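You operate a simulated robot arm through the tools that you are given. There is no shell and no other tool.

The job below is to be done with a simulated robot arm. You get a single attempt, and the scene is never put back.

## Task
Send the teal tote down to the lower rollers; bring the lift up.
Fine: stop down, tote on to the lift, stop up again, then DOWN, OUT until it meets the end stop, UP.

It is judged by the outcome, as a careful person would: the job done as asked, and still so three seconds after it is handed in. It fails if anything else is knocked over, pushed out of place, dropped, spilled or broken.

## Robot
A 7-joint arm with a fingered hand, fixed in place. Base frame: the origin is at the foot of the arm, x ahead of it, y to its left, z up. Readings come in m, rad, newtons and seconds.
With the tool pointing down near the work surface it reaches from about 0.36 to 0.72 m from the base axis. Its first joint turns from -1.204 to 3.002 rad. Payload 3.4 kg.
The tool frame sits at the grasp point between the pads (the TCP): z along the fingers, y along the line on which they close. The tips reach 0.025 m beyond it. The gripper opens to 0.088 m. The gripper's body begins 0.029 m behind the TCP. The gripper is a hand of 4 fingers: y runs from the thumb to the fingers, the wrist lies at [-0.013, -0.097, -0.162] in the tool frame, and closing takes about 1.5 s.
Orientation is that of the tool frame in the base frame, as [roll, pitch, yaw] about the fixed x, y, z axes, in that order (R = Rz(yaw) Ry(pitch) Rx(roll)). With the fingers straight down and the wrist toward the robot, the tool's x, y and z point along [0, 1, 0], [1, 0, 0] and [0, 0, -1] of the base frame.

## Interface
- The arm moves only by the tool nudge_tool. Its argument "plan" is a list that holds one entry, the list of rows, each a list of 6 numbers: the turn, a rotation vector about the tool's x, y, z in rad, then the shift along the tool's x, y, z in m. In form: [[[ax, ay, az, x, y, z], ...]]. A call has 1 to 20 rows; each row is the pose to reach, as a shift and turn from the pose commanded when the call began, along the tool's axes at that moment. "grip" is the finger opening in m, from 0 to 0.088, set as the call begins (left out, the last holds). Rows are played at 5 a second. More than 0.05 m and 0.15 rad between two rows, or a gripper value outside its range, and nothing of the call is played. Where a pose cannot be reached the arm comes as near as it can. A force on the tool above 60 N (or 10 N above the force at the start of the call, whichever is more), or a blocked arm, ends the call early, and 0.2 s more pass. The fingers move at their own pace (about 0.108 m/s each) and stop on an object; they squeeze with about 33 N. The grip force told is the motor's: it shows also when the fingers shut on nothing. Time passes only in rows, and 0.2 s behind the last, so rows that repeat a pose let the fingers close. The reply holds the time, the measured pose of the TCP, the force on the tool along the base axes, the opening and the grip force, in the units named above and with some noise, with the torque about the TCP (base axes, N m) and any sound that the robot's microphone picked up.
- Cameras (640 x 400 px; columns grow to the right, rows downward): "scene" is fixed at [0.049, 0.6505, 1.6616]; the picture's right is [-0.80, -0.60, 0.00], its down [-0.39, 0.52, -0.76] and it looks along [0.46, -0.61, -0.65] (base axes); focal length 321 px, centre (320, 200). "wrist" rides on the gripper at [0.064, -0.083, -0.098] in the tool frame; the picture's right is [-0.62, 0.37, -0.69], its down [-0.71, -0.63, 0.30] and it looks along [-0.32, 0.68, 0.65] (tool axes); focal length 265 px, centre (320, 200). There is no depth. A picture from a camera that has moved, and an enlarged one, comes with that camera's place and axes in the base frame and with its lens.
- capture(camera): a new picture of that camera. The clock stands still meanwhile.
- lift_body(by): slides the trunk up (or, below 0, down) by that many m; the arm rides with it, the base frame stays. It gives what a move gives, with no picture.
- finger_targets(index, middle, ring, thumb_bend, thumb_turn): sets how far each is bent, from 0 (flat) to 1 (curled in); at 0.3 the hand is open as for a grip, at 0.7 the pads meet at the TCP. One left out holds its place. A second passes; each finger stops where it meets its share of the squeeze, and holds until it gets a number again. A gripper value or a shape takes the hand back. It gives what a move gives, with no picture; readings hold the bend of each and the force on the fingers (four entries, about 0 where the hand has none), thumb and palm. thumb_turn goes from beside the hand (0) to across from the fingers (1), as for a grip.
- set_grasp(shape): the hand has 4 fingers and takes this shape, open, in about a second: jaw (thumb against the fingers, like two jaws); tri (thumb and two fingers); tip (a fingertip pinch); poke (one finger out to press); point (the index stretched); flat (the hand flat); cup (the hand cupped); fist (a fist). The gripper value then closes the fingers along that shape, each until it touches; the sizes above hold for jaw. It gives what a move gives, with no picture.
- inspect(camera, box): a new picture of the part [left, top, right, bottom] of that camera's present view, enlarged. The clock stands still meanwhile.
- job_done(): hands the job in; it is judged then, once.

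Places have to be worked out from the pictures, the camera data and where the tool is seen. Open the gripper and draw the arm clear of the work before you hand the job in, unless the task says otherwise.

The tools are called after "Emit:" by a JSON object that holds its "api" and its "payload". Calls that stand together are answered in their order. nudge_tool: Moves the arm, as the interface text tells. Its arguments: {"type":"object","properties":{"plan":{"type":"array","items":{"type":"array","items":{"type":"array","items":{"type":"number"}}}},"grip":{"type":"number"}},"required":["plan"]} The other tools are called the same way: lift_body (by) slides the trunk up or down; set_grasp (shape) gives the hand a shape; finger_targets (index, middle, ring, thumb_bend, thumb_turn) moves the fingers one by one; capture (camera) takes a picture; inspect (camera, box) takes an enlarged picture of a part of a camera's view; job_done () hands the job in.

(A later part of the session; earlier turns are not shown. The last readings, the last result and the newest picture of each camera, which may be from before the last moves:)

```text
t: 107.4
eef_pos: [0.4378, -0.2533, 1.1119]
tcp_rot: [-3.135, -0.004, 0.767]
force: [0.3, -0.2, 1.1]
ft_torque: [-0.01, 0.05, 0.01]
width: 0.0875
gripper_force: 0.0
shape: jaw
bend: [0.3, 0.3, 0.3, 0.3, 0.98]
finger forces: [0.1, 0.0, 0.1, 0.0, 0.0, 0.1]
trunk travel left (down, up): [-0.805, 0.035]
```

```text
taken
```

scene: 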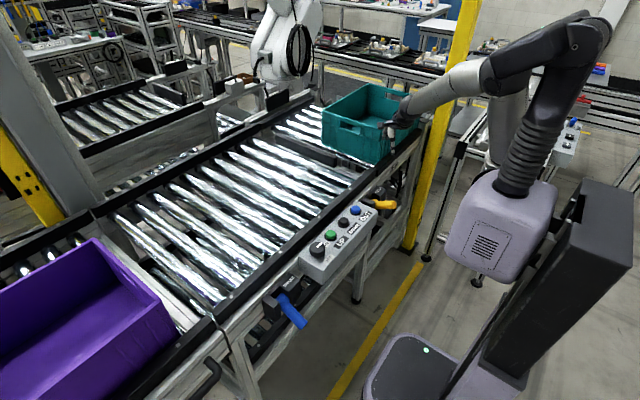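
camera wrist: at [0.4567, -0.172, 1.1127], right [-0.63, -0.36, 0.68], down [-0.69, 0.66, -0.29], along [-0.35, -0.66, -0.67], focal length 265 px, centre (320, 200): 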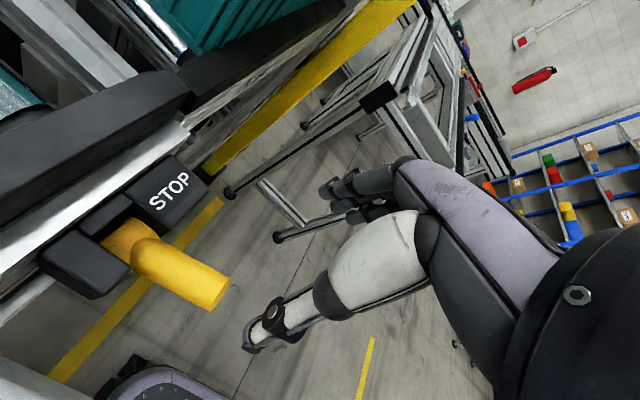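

The slow turn works (yaw 0.767, level). I continue to about yaw 1.57 while raising the arm 0.12 m.

Emit:
{"api": "nudge_tool", "payload": {"plan": [[[0, 0, -0.05, 0, 0, -0.008], [0, 0, -0.1, 0, 0, -0.016], [0, 0, -0.15, 0, 0, -0.024], [0, 0, -0.2, 0, 0, -0.032], [0, 0, -0.25, 0, 0, -0.04], [0, 0, -0.3, 0, 0, -0.048], [0, 0, -0.35, 0, 0, -0.056], [0, 0, -0.4, 0, 0, -0.064], [0, 0, -0.45, 0, 0, -0.072], [0, 0, -0.5, 0, 0, -0.08], [0, 0, -0.55, 0, 0, -0.088], [0, 0, -0.6, 0, 0, -0.096], [0, 0, -0.65, 0, 0, -0.104], [0, 0, -0.7, 0, 0, -0.112], [0, 0, -0.75, 0, 0, -0.12], [0, 0, -0.8, 0, 0, -0.12]]]}}

Emit:
{"api": "set_grasp", "payload": {"shape": "poke"}}

Emit:
{"api": "capture", "payload": {"camera": "wrist"}}

Emit:
{"api": "capture", "payload": {"camera": "scene"}}

```text
t: 110.8
eef_pos: [0.4437, -0.258, 1.2102]
tcp_rot: [-3.083, -0.023, 1.569]
force: [0.3, -0.5, -0.4]
ft_torque: [0.0, -0.01, 0.02]
width: 0.0877
gripper_force: 0.1
shape: jaw
bend: [0.3, 0.3, 0.3, 0.3, 0.98]
finger forces: [0.0, 0.1, 0.1, 0.1, 0.1, 0.1]
out of reach, approached as far as the arm can: row 3, 4, 5, 6, 7, 8, 9, 10, 11, 12, 13, 14, 15
trunk travel left (down, up): [-0.805, 0.035]
```

```text
t: 111.7
eef_pos: [0.4415, -0.2583, 1.2097]
tcp_rot: [-3.086, -0.02, 1.564]
force: [0.3, -0.2, 0.0]
ft_torque: [-0.01, -0.02, 0.02]
width: 0.0
gripper_force: 0.1
shape: poke
bend: [0.7, 0.7, 0.99, 1.0, 1.0]
finger forces: [0.1, 0.0, 0.1, 0.0, 0.1, 0.1]
trunk travel left (down, up): [-0.805, 0.035]
```

```text
taken
camera wrist: at [0.365, -0.1948, 1.3148], right [0.4, -0.64, 0.66], down [-0.65, -0.7, -0.28], along [0.64, -0.31, -0.7], focal length 265 px, centre (320, 200)
```

wrist: 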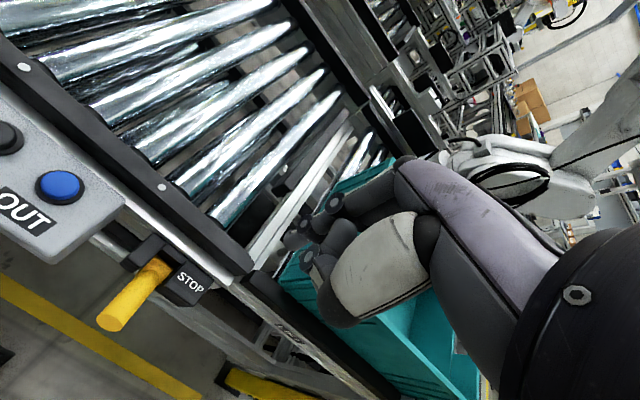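

```text
taken
```

scene: 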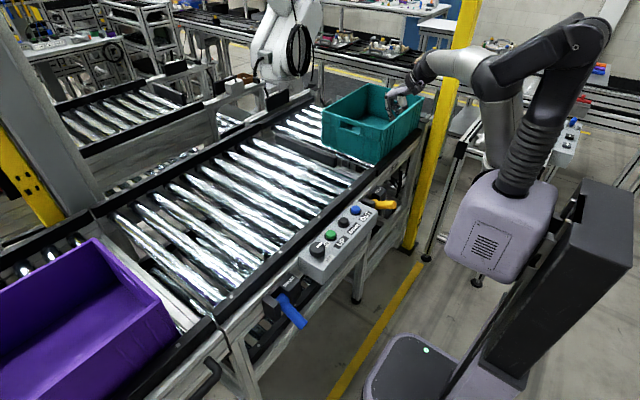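

Default orientation is reached and the poke shape set. I zoom in on the hand to see which finger sticks out and where its tip lies.

Emit:
{"api": "inspect", "payload": {"camera": "wrist", "box": [260, 140, 460, 340]}}

Emit:
{"api": "inspect", "payload": {"camera": "scene", "box": [360, 50, 460, 130]}}

```text
2.00 times, centred on (360, 240) of wrist
camera zoom: at [0.365, -0.1948, 1.3148], right [0.4, -0.64, 0.66], down [-0.65, -0.7, -0.28], along [0.64, -0.31, -0.7], focal length 531 px, centre (240, 120)
```

zoom: 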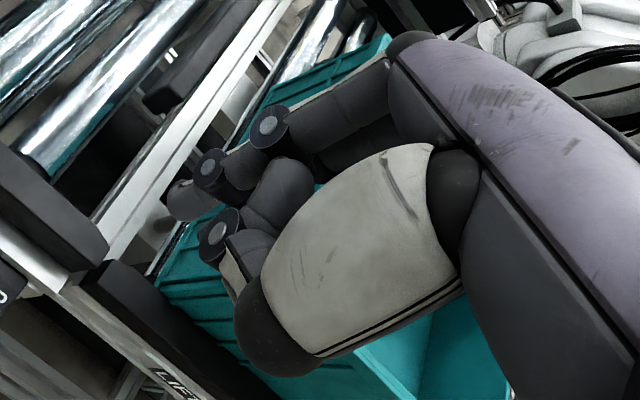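

```text
5.00 times, centred on (410, 90) of scene
camera zoom: at [0.049, 0.6505, 1.6616], right [-0.8, -0.6, 0.0], down [-0.39, 0.52, -0.76], along [0.46, -0.61, -0.65], focal length 1606 px, centre (-130, 750)
```

zoom: 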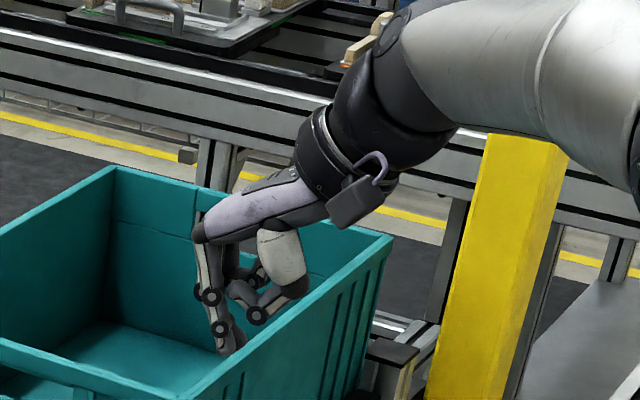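

The poke fingertip lies on the tool axis about 25 mm beyond the TCP. The buttons work out at x 0.454: OUT y −0.088, DOWN y −0.015, UP y +0.058. I move slowly to above DOWN, staying high.

Emit:
{"api": "nudge_tool", "payload": {"plan": [[[-0.004, 0, 0, 0.015, 0.001, -0.004], [-0.008, 0, 0, 0.03, 0.002, -0.008], [-0.012, 0, 0, 0.045, 0.003, -0.012], [-0.016, 0, 0, 0.06, 0.004, -0.016], [-0.02, 0, 0, 0.075, 0.005, -0.02], [-0.024, 0, 0, 0.09, 0.006, -0.024], [-0.028, 0, 0, 0.105, 0.007, -0.028], [-0.032, 0, 0, 0.12, 0.008, -0.032], [-0.036, 0, 0, 0.135, 0.009, -0.036], [-0.04, 0, 0, 0.15, 0.01, -0.04], [-0.044, 0, 0, 0.165, 0.011, -0.044], [-0.048, 0, 0, 0.18, 0.012, -0.048], [-0.052, 0, 0, 0.195, 0.012, -0.05], [-0.055, 0, 0, 0.21, 0.012, -0.05], [-0.055, 0, 0, 0.225, 0.012, -0.05], [-0.055, 0, 0, 0.242, 0.012, -0.05], [-0.055, 0, 0, 0.242, 0.012, -0.05]]]}}

Emit:
{"api": "capture", "payload": {"camera": "wrist"}}

Emit:
{"api": "capture", "payload": {"camera": "scene"}}

```text
t: 115.3
eef_pos: [0.5421, -0.0126, 1.299]
tcp_rot: [3.091, -0.023, 1.565]
force: [-0.1, -0.7, -1.3]
ft_torque: [0.03, 0.01, -0.02]
width: 0.0
gripper_force: 0.0
shape: poke
bend: [0.7, 0.7, 0.99, 1.0, 1.0]
finger forces: [0.1, 0.0, 0.0, 0.0, 0.0, 0.1]
out of reach, approached as far as the arm can: row 1, 2, 3, 4, 5, 6, 7, 8, 9, 10, 11, 12, 13, 14, 15, 16, 17
trunk travel left (down, up): [-0.805, 0.035]
```

```text
taken
camera wrist: at [0.4549, 0.0509, 1.395], right [0.33, -0.64, 0.7], down [-0.62, -0.7, -0.35], along [0.71, -0.31, -0.63], focal length 265 px, centre (320, 200)
```

wrist: 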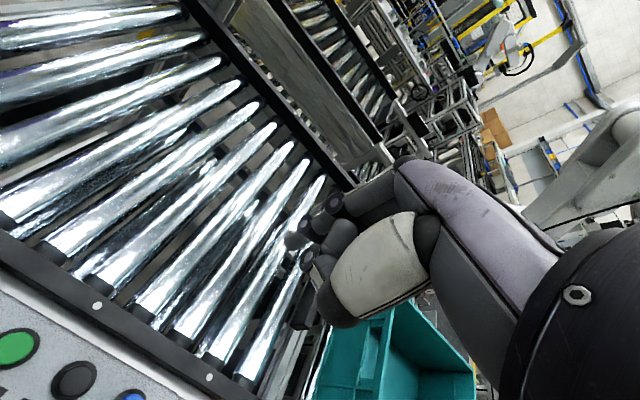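

```text
taken
```

scene: 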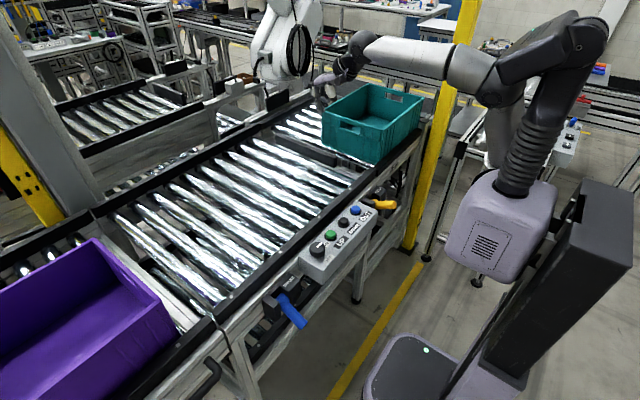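

The arm drifted outward to x 0.54 (inner reach limit at this height). Everything is clear beneath, so I come down slowly with the arm to about z 1.12 while drawing back to x 0.454.

Emit:
{"api": "nudge_tool", "payload": {"plan": [[[0, 0, 0, 0, -0.003, 0.01], [0, 0, 0, 0, -0.006, 0.02], [0, 0, 0, 0, -0.01, 0.03], [0, 0, 0, 0, -0.014, 0.04], [0, 0, 0, 0, -0.019, 0.05], [0, 0, 0, 0, -0.024, 0.06], [0, 0, 0, 0, -0.029, 0.07], [0, 0, 0, 0, -0.034, 0.08], [0, 0, 0, 0, -0.039, 0.09], [0, 0, 0, 0, -0.044, 0.1], [0, 0, 0, 0, -0.049, 0.11], [0, 0, 0, 0, -0.054, 0.12], [0, 0, 0, 0, -0.059, 0.13], [0, 0, 0, 0, -0.064, 0.14], [0, 0, 0, 0, -0.069, 0.15], [0, 0, 0, 0, -0.074, 0.16], [0, 0, 0, 0, -0.079, 0.17], [0, 0, 0, 0, -0.084, 0.18], [0, 0, 0, 0, -0.088, 0.18], [0, 0, 0, 0, -0.088, 0.18]]]}}

Emit:
{"api": "capture", "payload": {"camera": "wrist"}}

Emit:
{"api": "capture", "payload": {"camera": "scene"}}

```text
t: 119.5
eef_pos: [0.4648, -0.0048, 1.1138]
tcp_rot: [3.079, -0.005, 1.57]
force: [-0.3, -0.6, -0.1]
ft_torque: [0.01, 0.0, 0.02]
width: 0.0
gripper_force: 0.0
shape: poke
bend: [0.7, 0.7, 0.99, 1.0, 1.0]
finger forces: [0.1, 0.1, 0.0, 0.0, 0.0, 0.1]
out of reach, approached as far as the arm can: row 2, 3, 4, 5, 6
trunk travel left (down, up): [-0.805, 0.035]
```

```text
taken
camera wrist: at [0.3758, 0.0611, 1.207], right [0.32, -0.62, 0.71], down [-0.61, -0.71, -0.34], along [0.72, -0.32, -0.61], focal length 265 px, centre (320, 200)
```

wrist: 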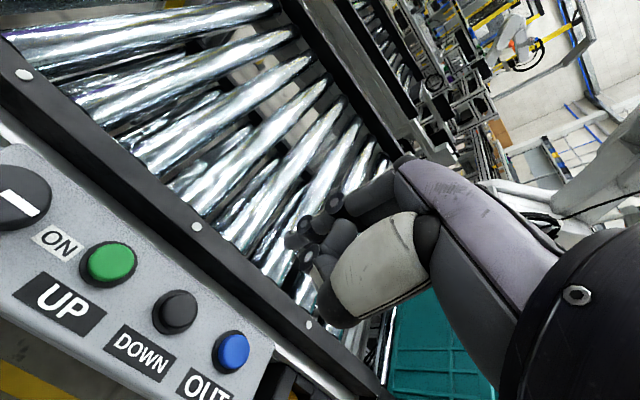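

```text
taken
```

scene: 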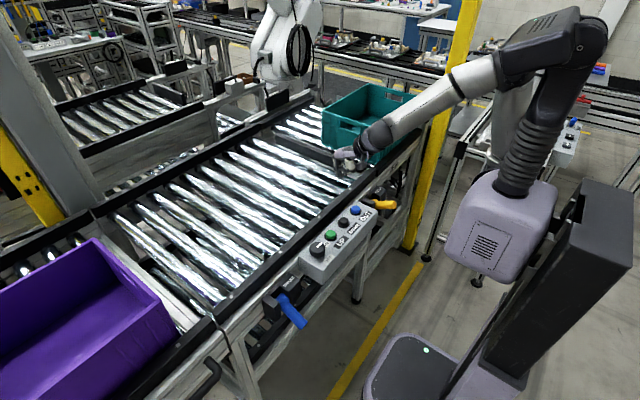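

Now over the console at [0.465, −0.005, 1.114]. DOWN recomputes to (0.454, −0.0137). I level the tool and trim onto that spot.

Emit:
{"api": "nudge_tool", "payload": {"plan": [[[0.015, 0, 0, -0.002, -0.003, 0], [0.03, 0, 0, -0.004, -0.006, 0], [0.045, 0, 0, -0.007, -0.009, 0], [0.062, 0, 0, -0.009, -0.011, 0], [0.062, 0, 0, -0.009, -0.011, 0]]]}}

Emit:
{"api": "lift_body", "payload": {"by": -0.14}}

Emit:
{"api": "capture", "payload": {"camera": "wrist"}}

Emit:
{"api": "inspect", "payload": {"camera": "scene", "box": [270, 150, 430, 270]}}

```text
t: 120.7
eef_pos: [0.4542, -0.0139, 1.1109]
tcp_rot: [-3.133, -0.003, 1.566]
force: [0.0, 0.6, 0.7]
ft_torque: [0.01, -0.01, 0.01]
width: 0.0
gripper_force: 0.2
shape: poke
bend: [0.7, 0.7, 0.99, 1.0, 1.0]
finger forces: [0.1, 0.1, 0.1, 0.1, 0.1, 0.1]
trunk travel left (down, up): [-0.805, 0.035]
```

```text
t: 122.3
eef_pos: [0.4542, -0.0134, 0.9716]
tcp_rot: [-3.137, -0.005, 1.567]
force: [0.7, 0.2, 0.9]
ft_torque: [-0.02, -0.03, 0.0]
width: 0.0
gripper_force: 0.0
shape: poke
bend: [0.7, 0.7, 0.99, 1.0, 1.0]
finger forces: [0.0, 0.0, 0.1, 0.0, 0.0, 0.1]
trunk travel left (down, up): [-0.665, 0.175]
```

```text
taken
camera wrist: at [0.3714, 0.0513, 1.0713], right [0.37, -0.63, 0.69], down [-0.63, -0.71, -0.31], along [0.68, -0.32, -0.66], focal length 265 px, centre (320, 200)
```

wrist: 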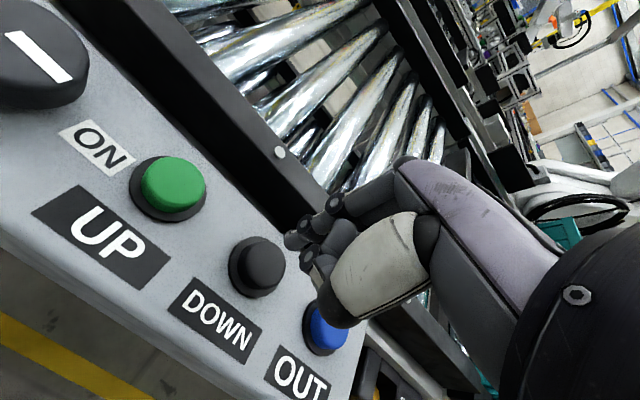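

```text
3.33 times, centred on (350, 210) of scene
camera zoom: at [0.049, 0.6505, 1.6616], right [-0.8, -0.6, 0.0], down [-0.39, 0.52, -0.76], along [0.46, -0.61, -0.65], focal length 1071 px, centre (220, 167)
```

zoom: 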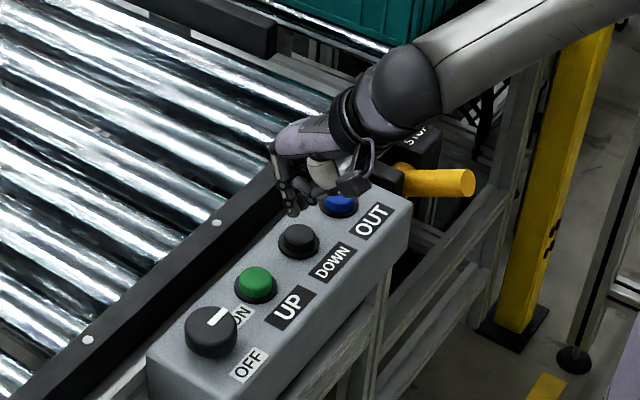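

The fingertip is right above DOWN (tip z about 0.947, button top about 0.913). I press straight down slowly about 45 mm in total and hold, watching force and sound.

Emit:
{"api": "nudge_tool", "payload": {"plan": [[[0, 0, 0, 0, 0, 0.01], [0, 0, 0, 0, 0, 0.02], [0, 0, 0, 0, 0, 0.028], [0, 0, 0, 0, 0, 0.034], [0, 0, 0, 0, 0, 0.038], [0, 0, 0, 0, 0, 0.042], [0, 0, 0, 0, 0, 0.042]]]}}

Emit:
{"api": "capture", "payload": {"camera": "scene"}}

Emit:
{"api": "inspect", "payload": {"camera": "scene", "box": [270, 150, 430, 270]}}

```text
t: 124.0
eef_pos: [0.4546, -0.0127, 0.9341]
tcp_rot: [3.134, -0.015, 1.567]
force: [11.9, -3.5, 38.1]
ft_torque: [-0.35, -0.27, 0.05]
width: 0.0001
gripper_force: 0.1
shape: poke
bend: [0.7, 0.7, 0.99, 1.0, 1.0]
finger forces: [10.9, 27.3, 0.0, 0.0, 0.0, 0.0]
trunk travel left (down, up): [-0.665, 0.175]
heard: click
```

```text
taken
```

scene: 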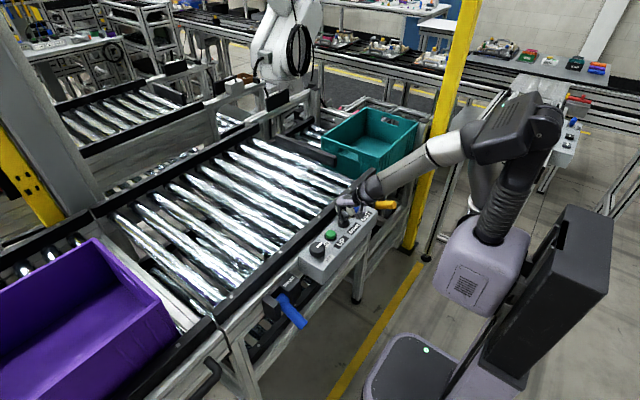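

```text
3.33 times, centred on (350, 210) of scene
camera zoom: at [0.049, 0.6505, 1.6616], right [-0.8, -0.6, 0.0], down [-0.39, 0.52, -0.76], along [0.46, -0.61, -0.65], focal length 1071 px, centre (220, 167)
```

zoom: 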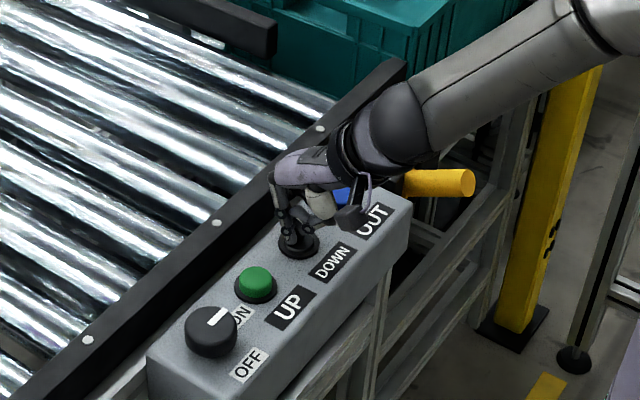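

Click heard, and the lift with the tote is going down. I keep holding, easing off 2 mm of pressure, for about 3 s and look.

Emit:
{"api": "nudge_tool", "payload": {"plan": [[[0, 0, 0, 0, 0, -0.002], [0, 0, 0, 0, 0, -0.002], [0, 0, 0, 0, 0, -0.002], [0, 0, 0, 0, 0, -0.002], [0, 0, 0, 0, 0, -0.002], [0, 0, 0, 0, 0, -0.002], [0, 0, 0, 0, 0, -0.002], [0, 0, 0, 0, 0, -0.002], [0, 0, 0, 0, 0, -0.002], [0, 0, 0, 0, 0, -0.002], [0, 0, 0, 0, 0, -0.002], [0, 0, 0, 0, 0, -0.002]]]}}

Emit:
{"api": "capture", "payload": {"camera": "scene"}}

Emit:
{"api": "inspect", "payload": {"camera": "scene", "box": [270, 80, 450, 220]}}

```text
t: 126.5
eef_pos: [0.4531, -0.0131, 0.9358]
tcp_rot: [3.139, -0.013, 1.567]
force: [10.0, -1.6, 33.2]
ft_torque: [-0.24, -0.26, 0.05]
width: 0.0001
gripper_force: 0.1
shape: poke
bend: [0.7, 0.7, 0.99, 1.0, 1.0]
finger forces: [13.1, 20.8, 0.1, 0.0, 0.1, 0.0]
trunk travel left (down, up): [-0.665, 0.175]
```

```text
taken
```

scene: 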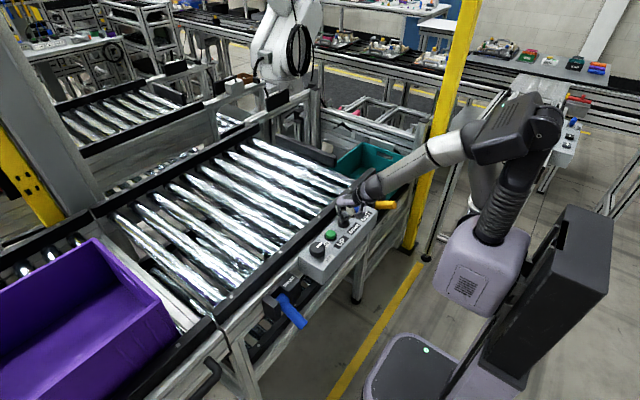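

```text
2.86 times, centred on (360, 150) of scene
camera zoom: at [0.049, 0.6505, 1.6616], right [-0.8, -0.6, 0.0], down [-0.39, 0.52, -0.76], along [0.46, -0.61, -0.65], focal length 918 px, centre (206, 343)
```

zoom: 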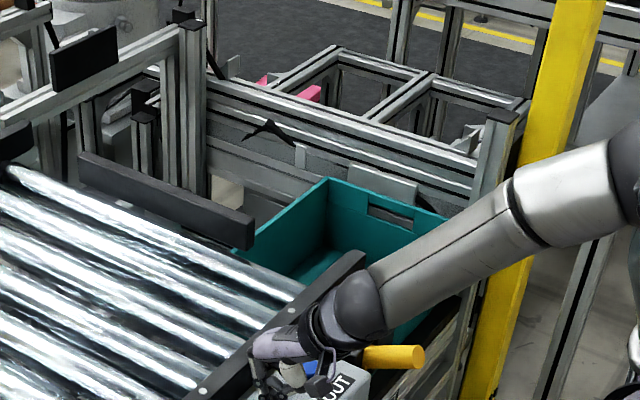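

The lift is still descending smoothly. I keep holding for another 3 s and compare.

Emit:
{"api": "nudge_tool", "payload": {"plan": [[[0, 0, 0, 0, 0, 0], [0, 0, 0, 0, 0, 0], [0, 0, 0, 0, 0, 0], [0, 0, 0, 0, 0, 0], [0, 0, 0, 0, 0, 0], [0, 0, 0, 0, 0, 0], [0, 0, 0, 0, 0, 0], [0, 0, 0, 0, 0, 0], [0, 0, 0, 0, 0, 0], [0, 0, 0, 0, 0, 0], [0, 0, 0, 0, 0, 0], [0, 0, 0, 0, 0, 0], [0, 0, 0, 0, 0, 0], [0, 0, 0, 0, 0, 0], [0, 0, 0, 0, 0, 0]]]}}

Emit:
{"api": "inspect", "payload": {"camera": "scene", "box": [270, 80, 450, 220]}}

```text
t: 129.8
eef_pos: [0.4534, -0.013, 0.9351]
tcp_rot: [3.141, -0.011, 1.566]
force: [9.2, -2.7, 34.5]
ft_torque: [-0.22, -0.23, 0.03]
width: 0.0
gripper_force: 0.0
shape: poke
bend: [0.7, 0.7, 0.99, 1.0, 1.0]
finger forces: [13.1, 20.7, 0.1, 0.0, 0.0, 0.0]
trunk travel left (down, up): [-0.665, 0.175]
```

```text
2.86 times, centred on (360, 150) of scene
camera zoom: at [0.049, 0.6505, 1.6616], right [-0.8, -0.6, 0.0], down [-0.39, 0.52, -0.76], along [0.46, -0.61, -0.65], focal length 918 px, centre (206, 343)
```

zoom: 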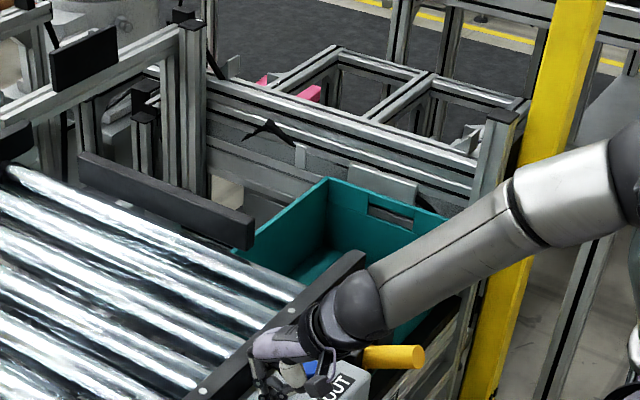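

The lift has stopped at the bottom; nothing changed between the last two views, and the tote rim is about 0.33 m lower. I release DOWN and rise 45 mm.

Emit:
{"api": "nudge_tool", "payload": {"plan": [[[0, 0, 0, 0, 0, -0.01], [0, 0, 0, 0, 0, -0.02], [0, 0, 0, 0, 0, -0.032], [0, 0, 0, 0, 0, -0.045], [0, 0, 0, 0, 0, -0.045]]]}}

Emit:
{"api": "inspect", "payload": {"camera": "scene", "box": [270, 80, 450, 220]}}

Emit:
{"api": "capture", "payload": {"camera": "wrist"}}

```text
t: 130.9
eef_pos: [0.4537, -0.0125, 0.9759]
tcp_rot: [-3.133, -0.008, 1.567]
force: [-0.2, -0.1, 0.3]
ft_torque: [-0.01, 0.0, 0.01]
width: 0.0
gripper_force: 0.0
shape: poke
bend: [0.7, 0.7, 0.99, 1.0, 1.0]
finger forces: [0.0, 0.0, 0.0, 0.0, 0.1, 0.0]
trunk travel left (down, up): [-0.665, 0.175]
```

```text
2.86 times, centred on (360, 150) of scene
camera zoom: at [0.049, 0.6505, 1.6616], right [-0.8, -0.6, 0.0], down [-0.39, 0.52, -0.76], along [0.46, -0.61, -0.65], focal length 918 px, centre (206, 343)
```

zoom: 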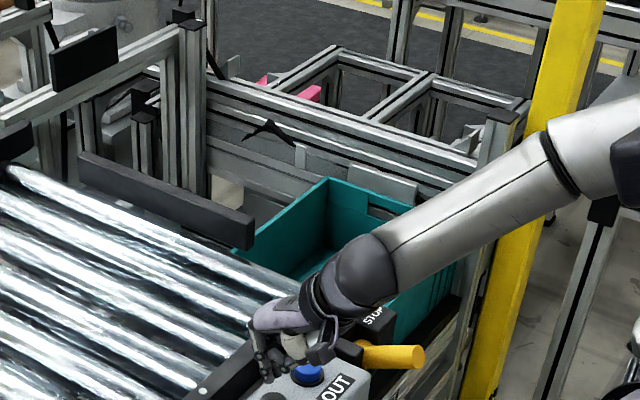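

```text
taken
camera wrist: at [0.3715, 0.0514, 1.0755], right [0.37, -0.63, 0.68], down [-0.64, -0.71, -0.3], along [0.68, -0.32, -0.66], focal length 265 px, centre (320, 200)
```

wrist: 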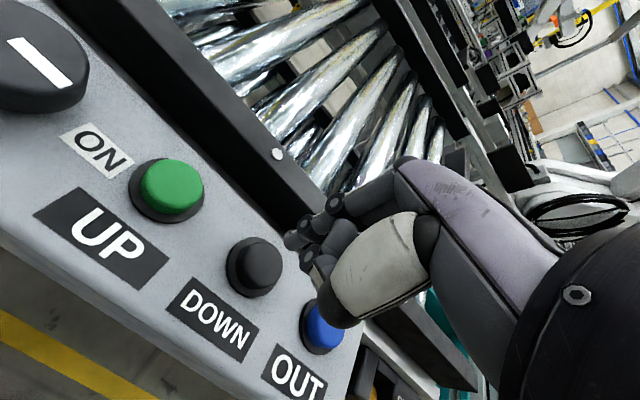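

The lift stays down. I move over to OUT at y −0.089, slowly at this height.

Emit:
{"api": "nudge_tool", "payload": {"plan": [[[0, 0, 0, -0.015, 0, 0], [0, 0, 0, -0.03, 0, 0], [0, 0, 0, -0.045, 0, 0], [0, 0, 0, -0.06, 0, 0], [0, 0, 0, -0.0765, 0, 0], [0, 0, 0, -0.0765, 0, 0]]]}}

Emit:
{"api": "capture", "payload": {"camera": "wrist"}}

Emit:
{"api": "inspect", "payload": {"camera": "scene", "box": [290, 150, 430, 250]}}

```text
t: 132.3
eef_pos: [0.4542, -0.0916, 0.9769]
tcp_rot: [-3.135, -0.011, 1.566]
force: [0.2, -1.3, -0.5]
ft_torque: [-0.02, 0.01, -0.04]
width: 0.0
gripper_force: 0.0
shape: poke
bend: [0.7, 0.7, 0.99, 1.0, 1.0]
finger forces: [0.0, 0.1, 0.0, 0.1, 0.0, 0.0]
trunk travel left (down, up): [-0.665, 0.175]
```

```text
taken
camera wrist: at [0.3718, -0.0264, 1.0767], right [0.37, -0.63, 0.68], down [-0.63, -0.71, -0.31], along [0.68, -0.32, -0.66], focal length 265 px, centre (320, 200)
```

wrist: 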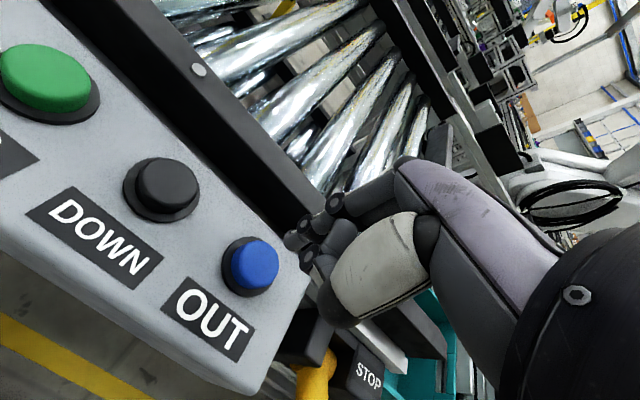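

```text
4.00 times, centred on (360, 200) of scene
camera zoom: at [0.049, 0.6505, 1.6616], right [-0.8, -0.6, 0.0], down [-0.39, 0.52, -0.76], along [0.46, -0.61, -0.65], focal length 1285 px, centre (160, 200)
```

zoom: 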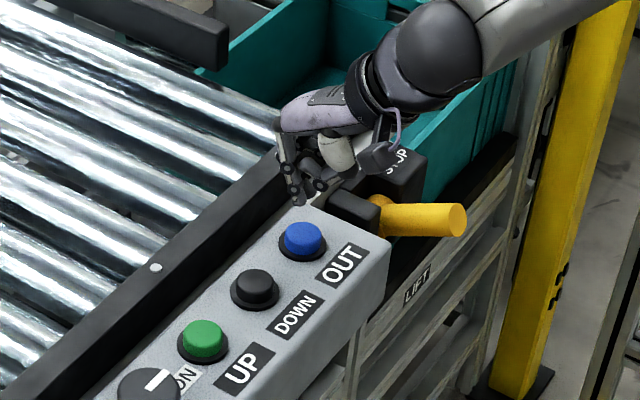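

OUT computes to about (0.453, −0.087), under the fingertip. I press it the same way and hold.

Emit:
{"api": "nudge_tool", "payload": {"plan": [[[0, 0, 0, 0.003, 0, 0.01], [0, 0, 0, 0.003, 0, 0.02], [0, 0, 0, 0.003, 0, 0.029], [0, 0, 0, 0.003, 0, 0.035], [0, 0, 0, 0.003, 0, 0.04], [0, 0, 0, 0.003, 0, 0.043], [0, 0, 0, 0.003, 0, 0.043]]]}}

Emit:
{"api": "capture", "payload": {"camera": "scene"}}

Emit:
{"api": "inspect", "payload": {"camera": "scene", "box": [270, 80, 450, 220]}}

```text
t: 133.9
eef_pos: [0.4528, -0.0869, 0.9364]
tcp_rot: [-3.141, -0.011, 1.566]
force: [3.3, -1.4, 22.5]
ft_torque: [-0.09, -0.06, 0.02]
width: 0.0
gripper_force: 0.1
shape: poke
bend: [0.7, 0.7, 0.99, 1.0, 1.0]
finger forces: [11.0, 11.8, 0.0, 0.1, 0.1, 0.1]
trunk travel left (down, up): [-0.665, 0.175]
heard: click
```

```text
taken
```

scene: 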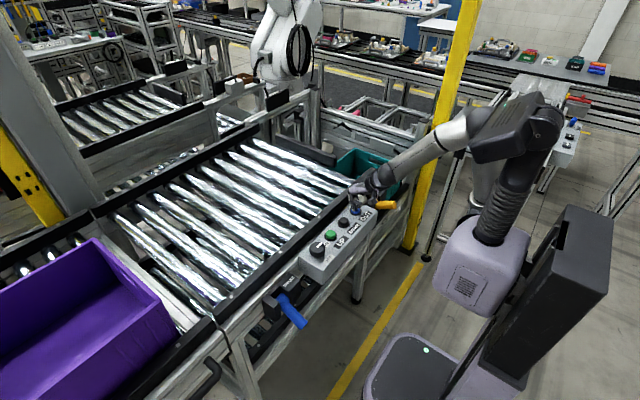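

```text
2.86 times, centred on (360, 150) of scene
camera zoom: at [0.049, 0.6505, 1.6616], right [-0.8, -0.6, 0.0], down [-0.39, 0.52, -0.76], along [0.46, -0.61, -0.65], focal length 918 px, centre (206, 343)
```

zoom: 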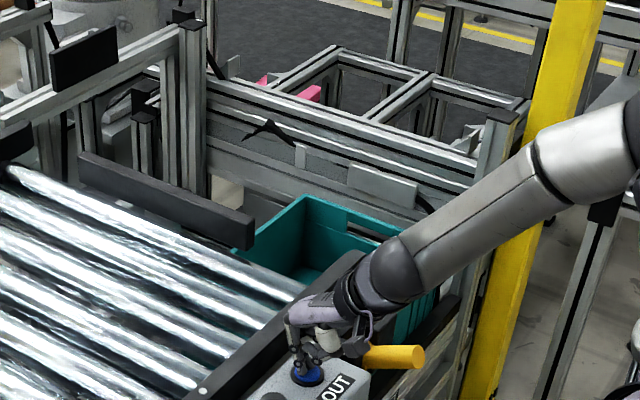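

Click, and the tote is moving out (+y) under the upper rollers. I keep holding OUT for 3 s.

Emit:
{"api": "nudge_tool", "payload": {"plan": [[[0, 0, 0, 0, 0, 0], [0, 0, 0, 0, 0, 0], [0, 0, 0, 0, 0, 0], [0, 0, 0, 0, 0, 0], [0, 0, 0, 0, 0, 0], [0, 0, 0, 0, 0, 0], [0, 0, 0, 0, 0, 0], [0, 0, 0, 0, 0, 0], [0, 0, 0, 0, 0, 0], [0, 0, 0, 0, 0, 0], [0, 0, 0, 0, 0, 0], [0, 0, 0, 0, 0, 0], [0, 0, 0, 0, 0, 0], [0, 0, 0, 0, 0, 0], [0, 0, 0, 0, 0, 0]]]}}

Emit:
{"api": "capture", "payload": {"camera": "scene"}}

Emit:
{"api": "inspect", "payload": {"camera": "scene", "box": [100, 100, 400, 320]}}

```text
t: 137.2
eef_pos: [0.4544, -0.0865, 0.9368]
tcp_rot: [-3.14, -0.01, 1.568]
force: [5.8, -2.4, 24.4]
ft_torque: [-0.13, -0.1, 0.02]
width: 0.0002
gripper_force: 0.1
shape: poke
bend: [0.7, 0.7, 0.99, 1.0, 1.0]
finger forces: [11.9, 12.6, 0.0, 0.0, 0.0, 0.0]
trunk travel left (down, up): [-0.665, 0.175]
```

```text
taken
```

scene: 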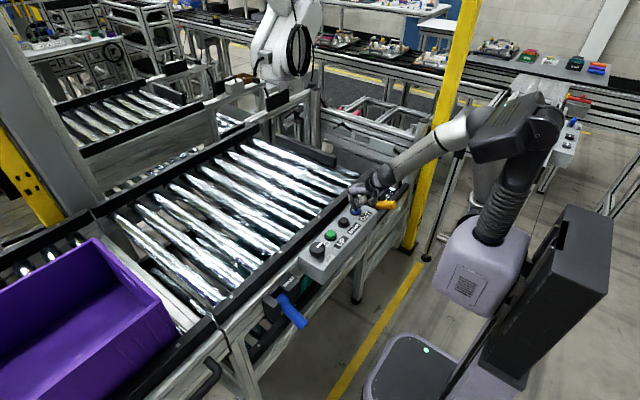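

```text
1.82 times, centred on (250, 210) of scene
camera zoom: at [0.049, 0.6505, 1.6616], right [-0.8, -0.6, 0.0], down [-0.39, 0.52, -0.76], along [0.46, -0.61, -0.65], focal length 584 px, centre (447, 182)
```

zoom: 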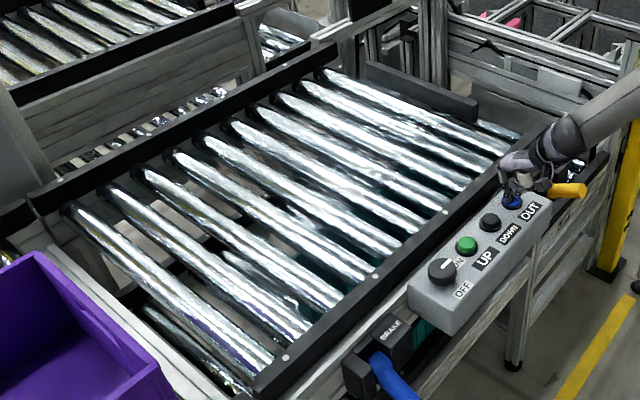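

The tote has left the lift and is travelling under the upper deck; teal shows between the rollers near the BRAKE lever. I keep holding another 3 s.

Emit:
{"api": "nudge_tool", "payload": {"plan": [[[0, 0, 0, 0, 0, 0], [0, 0, 0, 0, 0, 0], [0, 0, 0, 0, 0, 0], [0, 0, 0, 0, 0, 0], [0, 0, 0, 0, 0, 0], [0, 0, 0, 0, 0, 0], [0, 0, 0, 0, 0, 0], [0, 0, 0, 0, 0, 0], [0, 0, 0, 0, 0, 0], [0, 0, 0, 0, 0, 0], [0, 0, 0, 0, 0, 0], [0, 0, 0, 0, 0, 0], [0, 0, 0, 0, 0, 0], [0, 0, 0, 0, 0, 0], [0, 0, 0, 0, 0, 0]]]}}

Emit:
{"api": "inspect", "payload": {"camera": "scene", "box": [80, 120, 320, 320]}}

Emit:
{"api": "capture", "payload": {"camera": "scene"}}

```text
t: 140.3
eef_pos: [0.4523, -0.087, 0.9356]
tcp_rot: [-3.14, -0.009, 1.567]
force: [5.3, -2.3, 25.4]
ft_torque: [-0.15, -0.14, 0.02]
width: 0.0
gripper_force: 0.1
shape: poke
bend: [0.7, 0.7, 0.99, 1.0, 1.0]
finger forces: [12.0, 13.5, 0.0, 0.0, 0.0, 0.1]
trunk travel left (down, up): [-0.665, 0.175]
```

```text
2.00 times, centred on (200, 220) of scene
camera zoom: at [0.049, 0.6505, 1.6616], right [-0.8, -0.6, 0.0], down [-0.39, 0.52, -0.76], along [0.46, -0.61, -0.65], focal length 642 px, centre (560, 160)
```

zoom: 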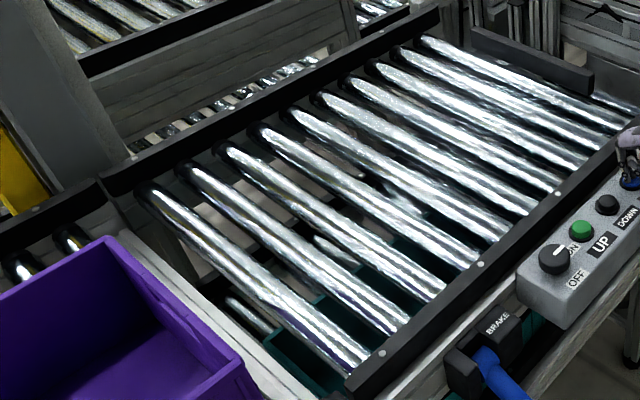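

```text
taken
```

scene: 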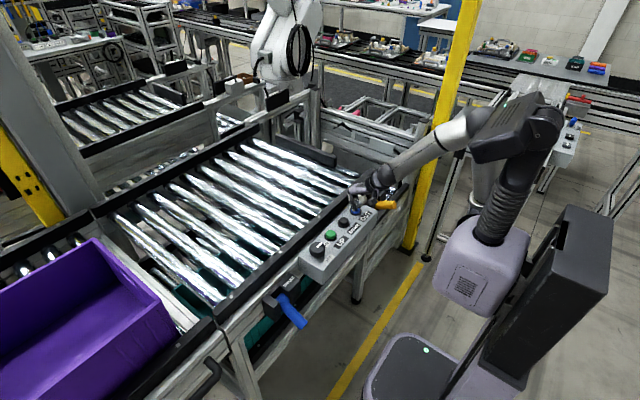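

The tote's leading edge now shows near the left end of the deck. I hold another 3 s and compare its place to see whether it has met the end stop.

Emit:
{"api": "nudge_tool", "payload": {"plan": [[[0, 0, 0, 0, 0, 0], [0, 0, 0, 0, 0, 0], [0, 0, 0, 0, 0, 0], [0, 0, 0, 0, 0, 0], [0, 0, 0, 0, 0, 0], [0, 0, 0, 0, 0, 0], [0, 0, 0, 0, 0, 0], [0, 0, 0, 0, 0, 0], [0, 0, 0, 0, 0, 0], [0, 0, 0, 0, 0, 0], [0, 0, 0, 0, 0, 0], [0, 0, 0, 0, 0, 0], [0, 0, 0, 0, 0, 0], [0, 0, 0, 0, 0, 0], [0, 0, 0, 0, 0, 0]]]}}

Emit:
{"api": "inspect", "payload": {"camera": "scene", "box": [80, 120, 320, 320]}}

Emit:
{"api": "inspect", "payload": {"camera": "scene", "box": [0, 220, 320, 400]}}

```text
t: 143.6
eef_pos: [0.4526, -0.0868, 0.9355]
tcp_rot: [-3.139, -0.009, 1.567]
force: [4.9, -2.5, 24.7]
ft_torque: [-0.11, -0.17, 0.01]
width: 0.0002
gripper_force: 0.0
shape: poke
bend: [0.7, 0.7, 0.99, 1.0, 1.0]
finger forces: [12.0, 13.2, 0.1, 0.1, 0.0, 0.0]
trunk travel left (down, up): [-0.665, 0.175]
```

```text
2.00 times, centred on (200, 220) of scene
camera zoom: at [0.049, 0.6505, 1.6616], right [-0.8, -0.6, 0.0], down [-0.39, 0.52, -0.76], along [0.46, -0.61, -0.65], focal length 642 px, centre (560, 160)
```

zoom: 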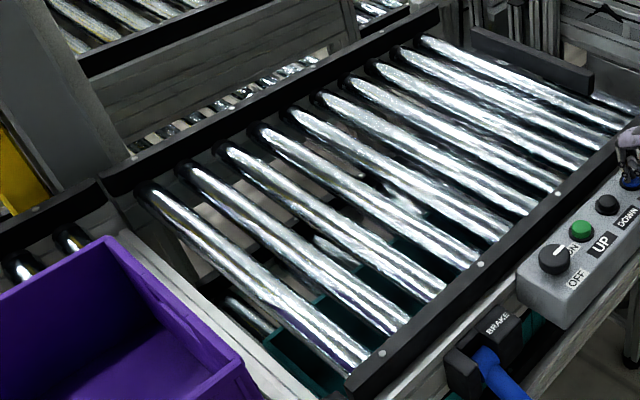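

```text
2.00 times, centred on (160, 310) of scene
camera zoom: at [0.049, 0.6505, 1.6616], right [-0.8, -0.6, 0.0], down [-0.39, 0.52, -0.76], along [0.46, -0.61, -0.65], focal length 642 px, centre (640, -20)
```

zoom: 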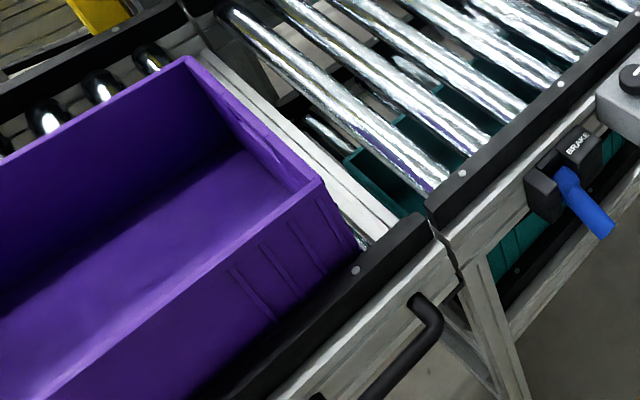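

The tote hasn't moved between the last two views (leading end at about y 0.44), so it has met the end stop and is wholly off the lift. I release OUT and rise.

Emit:
{"api": "nudge_tool", "payload": {"plan": [[[0, 0, 0, 0, 0, -0.01], [0, 0, 0, 0, 0, -0.02], [0, 0, 0, 0, 0, -0.032], [0, 0, 0, 0, 0, -0.045], [0, 0, 0, 0, 0, -0.045]]]}}

Emit:
{"api": "capture", "payload": {"camera": "scene"}}

Emit:
{"api": "inspect", "payload": {"camera": "scene", "box": [0, 220, 320, 400]}}

```text
t: 144.8
eef_pos: [0.4549, -0.0865, 0.9787]
tcp_rot: [-3.136, -0.011, 1.567]
force: [0.5, 0.5, -1.4]
ft_torque: [0.01, -0.01, -0.03]
width: 0.0
gripper_force: 0.1
shape: poke
bend: [0.7, 0.7, 0.99, 1.0, 1.0]
finger forces: [0.0, 0.0, 0.0, 0.0, 0.1, 0.0]
trunk travel left (down, up): [-0.665, 0.175]
```

```text
taken
```

scene: 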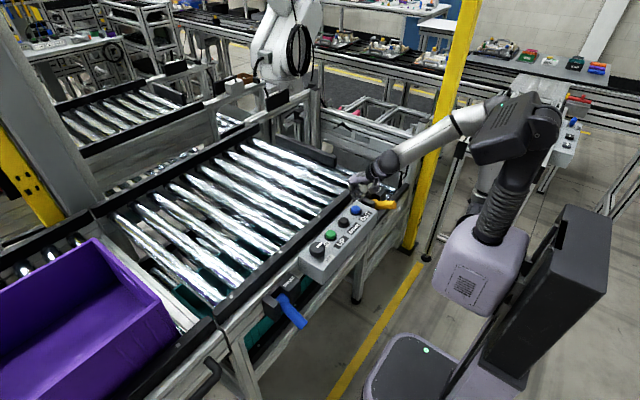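

```text
2.00 times, centred on (160, 310) of scene
camera zoom: at [0.049, 0.6505, 1.6616], right [-0.8, -0.6, 0.0], down [-0.39, 0.52, -0.76], along [0.46, -0.61, -0.65], focal length 642 px, centre (640, -20)
```

zoom: 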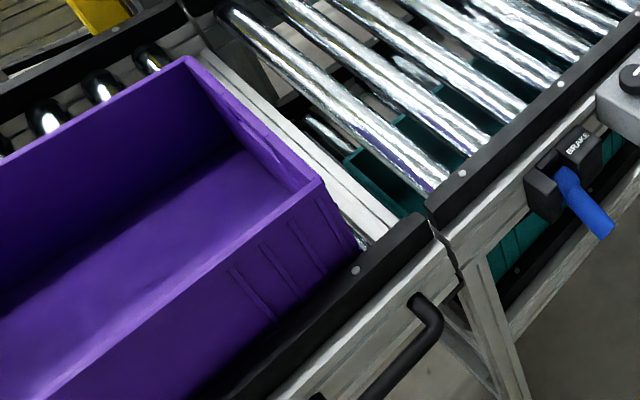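

Tote steady. I raise the trunk 0.06 m for clearance and move slowly over to UP (y 0.0615).

Emit:
{"api": "lift_body", "payload": {"by": 0.06}}

Emit:
{"api": "nudge_tool", "payload": {"plan": [[[0, 0, 0, 0.01, 0, 0], [0, 0, 0, 0.02, 0, 0], [0, 0, 0, 0.03, 0, 0], [0, 0, 0, 0.04, 0, 0], [0, 0, 0, 0.05, 0, 0], [0, 0, 0, 0.06, 0, 0], [0, 0, 0, 0.07, 0, 0], [0, 0, 0, 0.08, 0, 0], [0, 0, 0, 0.09, 0, 0], [0, 0, 0, 0.1, 0, 0], [0, 0, 0, 0.11, 0, 0], [0, 0, 0, 0.12, 0, 0], [0, 0, 0, 0.13, 0, 0], [0, 0, 0, 0.14, 0, 0], [0, 0, 0, 0.148, 0, 0], [0, 0, 0, 0.148, 0, 0]]]}}

Emit:
{"api": "capture", "payload": {"camera": "wrist"}}

Emit:
{"api": "inspect", "payload": {"camera": "scene", "box": [270, 150, 430, 270]}}

```text
t: 145.8
eef_pos: [0.4532, -0.0865, 1.0384]
tcp_rot: [-3.135, -0.011, 1.567]
force: [0.0, 0.2, -0.4]
ft_torque: [0.01, 0.01, 0.03]
width: 0.0
gripper_force: 0.1
shape: poke
bend: [0.7, 0.7, 0.99, 1.0, 1.0]
finger forces: [0.0, 0.0, 0.0, 0.0, 0.0, 0.1]
trunk travel left (down, up): [-0.725, 0.115]
```

```text
t: 148.3
eef_pos: [0.4602, 0.0262, 1.0574]
tcp_rot: [-3.103, -0.163, 1.53]
force: [-0.5, 0.9, 0.4]
ft_torque: [-0.01, 0.03, 0.0]
width: 0.0
gripper_force: 0.1
shape: poke
bend: [0.7, 0.7, 0.99, 1.0, 1.0]
finger forces: [0.1, 0.0, 0.0, 0.1, 0.0, 0.0]
trunk travel left (down, up): [-0.725, 0.115]
stopped in row 12: the arm was blocked; the commanded pose is now the measured one
```

```text
taken
camera wrist: at [0.3822, 0.0772, 1.1677], right [0.36, -0.74, 0.57], down [-0.67, -0.63, -0.39], along [0.65, -0.24, -0.72], focal length 265 px, centre (320, 200)
```

wrist: 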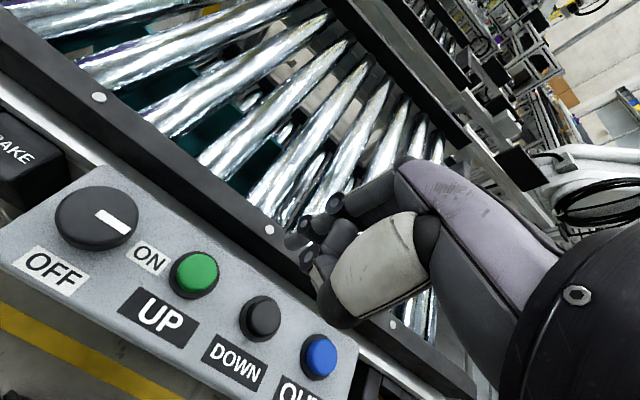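

```text
3.33 times, centred on (350, 210) of scene
camera zoom: at [0.049, 0.6505, 1.6616], right [-0.8, -0.6, 0.0], down [-0.39, 0.52, -0.76], along [0.46, -0.61, -0.65], focal length 1071 px, centre (220, 167)
```

zoom: 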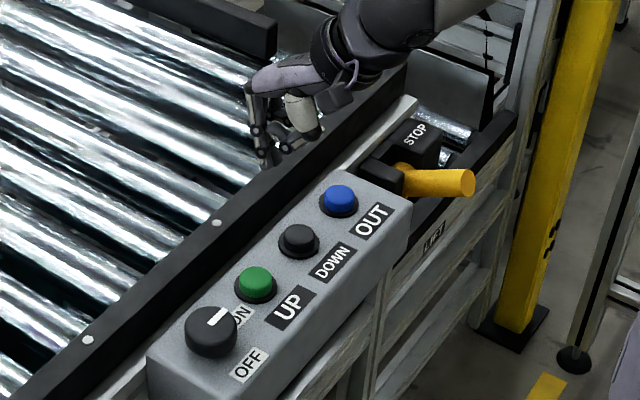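

Blocked near y 0.026 because the wrist cannot go further +y beside the head. I back off to y −0.02 and level; then I will yaw the hand so the wrist sits on the −y side of the fingertip.

Emit:
{"api": "nudge_tool", "payload": {"plan": [[[0, -0.02, -0.005, -0.006, 0, 0.001], [0, -0.04, -0.01, -0.012, -0.001, 0.002], [0, -0.06, -0.015, -0.018, -0.001, 0.003], [0, -0.08, -0.02, -0.024, -0.002, 0.004], [0, -0.1, -0.025, -0.03, -0.002, 0.005], [0, -0.12, -0.03, -0.036, -0.003, 0.006], [0, -0.145, -0.035, -0.042, -0.003, 0.007], [0, -0.163, -0.04, -0.048, -0.004, 0.0073], [0, -0.163, -0.04, -0.048, -0.004, 0.0073]]]}}

```text
t: 150.3
eef_pos: [0.4521, -0.0187, 1.0423]
tcp_rot: [-3.108, 0.005, 1.579]
force: [-0.3, -0.1, -0.1]
ft_torque: [-0.02, -0.02, 0.02]
width: 0.0
gripper_force: 0.2
shape: poke
bend: [0.7, 0.7, 0.99, 1.0, 1.0]
finger forces: [0.0, 0.1, 0.1, 0.0, 0.0, 0.1]
trunk travel left (down, up): [-0.725, 0.115]
```

Level at [0.452, −0.019, 1.042]. I yaw the hand slowly by 0.7 rad in place, so the wrist moves to the −y side.

Emit:
{"api": "nudge_tool", "payload": {"plan": [[[0, 0, -0.05, 0, 0, 0], [0, 0, -0.1, 0, 0, 0], [0, 0, -0.15, 0, 0, 0], [0, 0, -0.2, 0, 0, 0], [0, 0, -0.25, 0, 0, 0], [0, 0, -0.3, 0, 0, 0], [0, 0, -0.35, 0, 0, 0], [0, 0, -0.4, 0, 0, 0], [0, 0, -0.45, 0, 0, 0], [0, 0, -0.5, 0, 0, 0], [0, 0, -0.55, 0, 0, 0], [0, 0, -0.6, 0, 0, 0], [0, 0, -0.65, 0, 0, 0], [0, 0, -0.7, 0, 0, 0], [0, 0, -0.7, 0, 0, 0]]]}}

Emit:
{"api": "capture", "payload": {"camera": "scene"}}

```text
t: 153.5
eef_pos: [0.4546, -0.0194, 1.0418]
tcp_rot: [-3.116, -0.019, 2.277]
force: [0.4, 0.1, 1.0]
ft_torque: [0.01, -0.01, 0.0]
width: 0.0
gripper_force: 0.0
shape: poke
bend: [0.7, 0.7, 0.99, 1.0, 1.0]
finger forces: [0.1, 0.0, 0.1, 0.1, 0.0, 0.0]
trunk travel left (down, up): [-0.725, 0.115]
```

```text
taken
```

scene: 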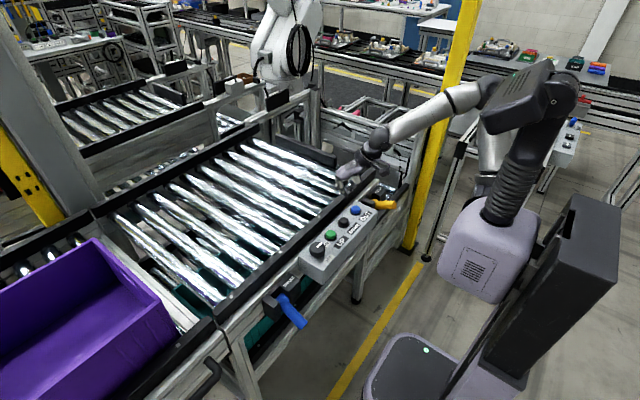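

The yaw worked freely (2.277 rad). Now I move slowly +y to UP at (0.454, 0.0615).

Emit:
{"api": "nudge_tool", "payload": {"plan": [[[0, 0, 0, 0.0068, 0.0058, 0], [0, 0, 0, 0.0137, 0.0117, 0], [0, 0, 0, 0.0205, 0.0175, 0], [0, 0, 0, 0.0274, 0.0234, 0], [0, 0, 0, 0.0342, 0.0292, 0], [0, 0, 0, 0.0411, 0.0351, 0], [0, 0, 0, 0.0479, 0.0409, 0], [0, 0, 0, 0.0548, 0.0468, 0], [0, 0, 0, 0.0616, 0.0526, 0], [0, 0, 0, 0.0616, 0.0526, 0]]]}}

Emit:
{"api": "capture", "payload": {"camera": "wrist"}}

Emit:
{"api": "inspect", "payload": {"camera": "scene", "box": [270, 150, 430, 270]}}

```text
t: 155.7
eef_pos: [0.4539, 0.0608, 1.0427]
tcp_rot: [-3.116, -0.019, 2.276]
force: [-1.1, 0.4, 0.4]
ft_torque: [0.0, 0.0, 0.03]
width: 0.0
gripper_force: 0.0
shape: poke
bend: [0.7, 0.7, 0.99, 1.0, 1.0]
finger forces: [0.0, 0.0, 0.1, 0.0, 0.1, 0.1]
trunk travel left (down, up): [-0.725, 0.115]
```

```text
taken
camera wrist: at [0.3526, 0.057, 1.1441], right [0.7, -0.23, 0.67], down [-0.03, -0.95, -0.3], along [0.71, 0.2, -0.68], focal length 265 px, centre (320, 200)
```

wrist: 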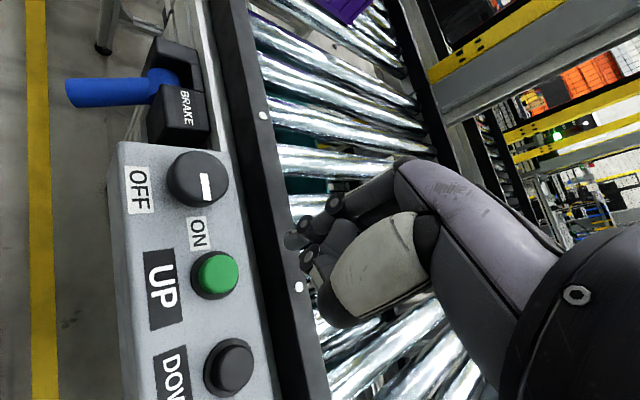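

```text
3.33 times, centred on (350, 210) of scene
camera zoom: at [0.049, 0.6505, 1.6616], right [-0.8, -0.6, 0.0], down [-0.39, 0.52, -0.76], along [0.46, -0.61, -0.65], focal length 1071 px, centre (220, 167)
```

zoom: 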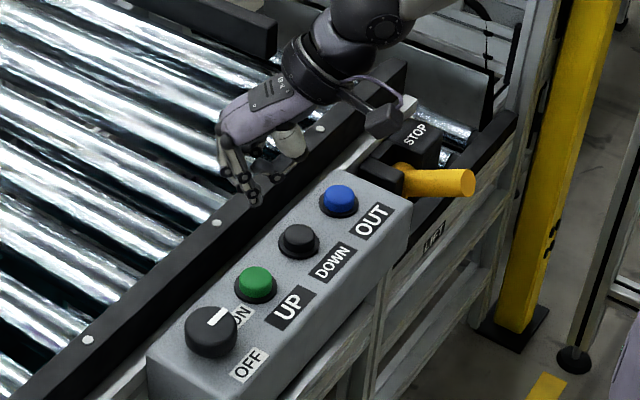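

UP computes to about (0.453, 0.064), under the fingertip. I lower the trunk 0.07 m to just above it.

Emit:
{"api": "lift_body", "payload": {"by": -0.07}}

Emit:
{"api": "inspect", "payload": {"camera": "scene", "box": [270, 150, 430, 270]}}

Emit:
{"api": "capture", "payload": {"camera": "wrist"}}

```text
t: 156.8
eef_pos: [0.4546, 0.0613, 0.9727]
tcp_rot: [-3.116, -0.02, 2.275]
force: [0.7, -0.3, 0.1]
ft_torque: [0.01, 0.0, -0.02]
width: 0.0
gripper_force: 0.1
shape: poke
bend: [0.7, 0.7, 0.99, 1.0, 1.0]
finger forces: [0.0, 0.1, 0.0, 0.0, 0.1, 0.1]
trunk travel left (down, up): [-0.655, 0.185]
```

```text
3.33 times, centred on (350, 210) of scene
camera zoom: at [0.049, 0.6505, 1.6616], right [-0.8, -0.6, 0.0], down [-0.39, 0.52, -0.76], along [0.46, -0.61, -0.65], focal length 1071 px, centre (220, 167)
```

zoom: 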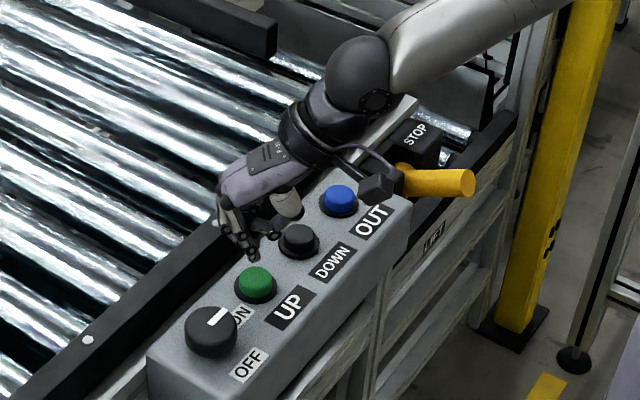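

```text
taken
camera wrist: at [0.3525, 0.0572, 1.0741], right [0.7, -0.23, 0.67], down [-0.03, -0.95, -0.3], along [0.71, 0.19, -0.68], focal length 265 px, centre (320, 200)
```

wrist: 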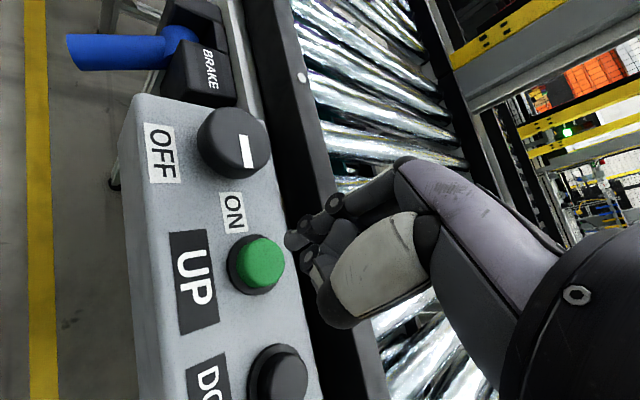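

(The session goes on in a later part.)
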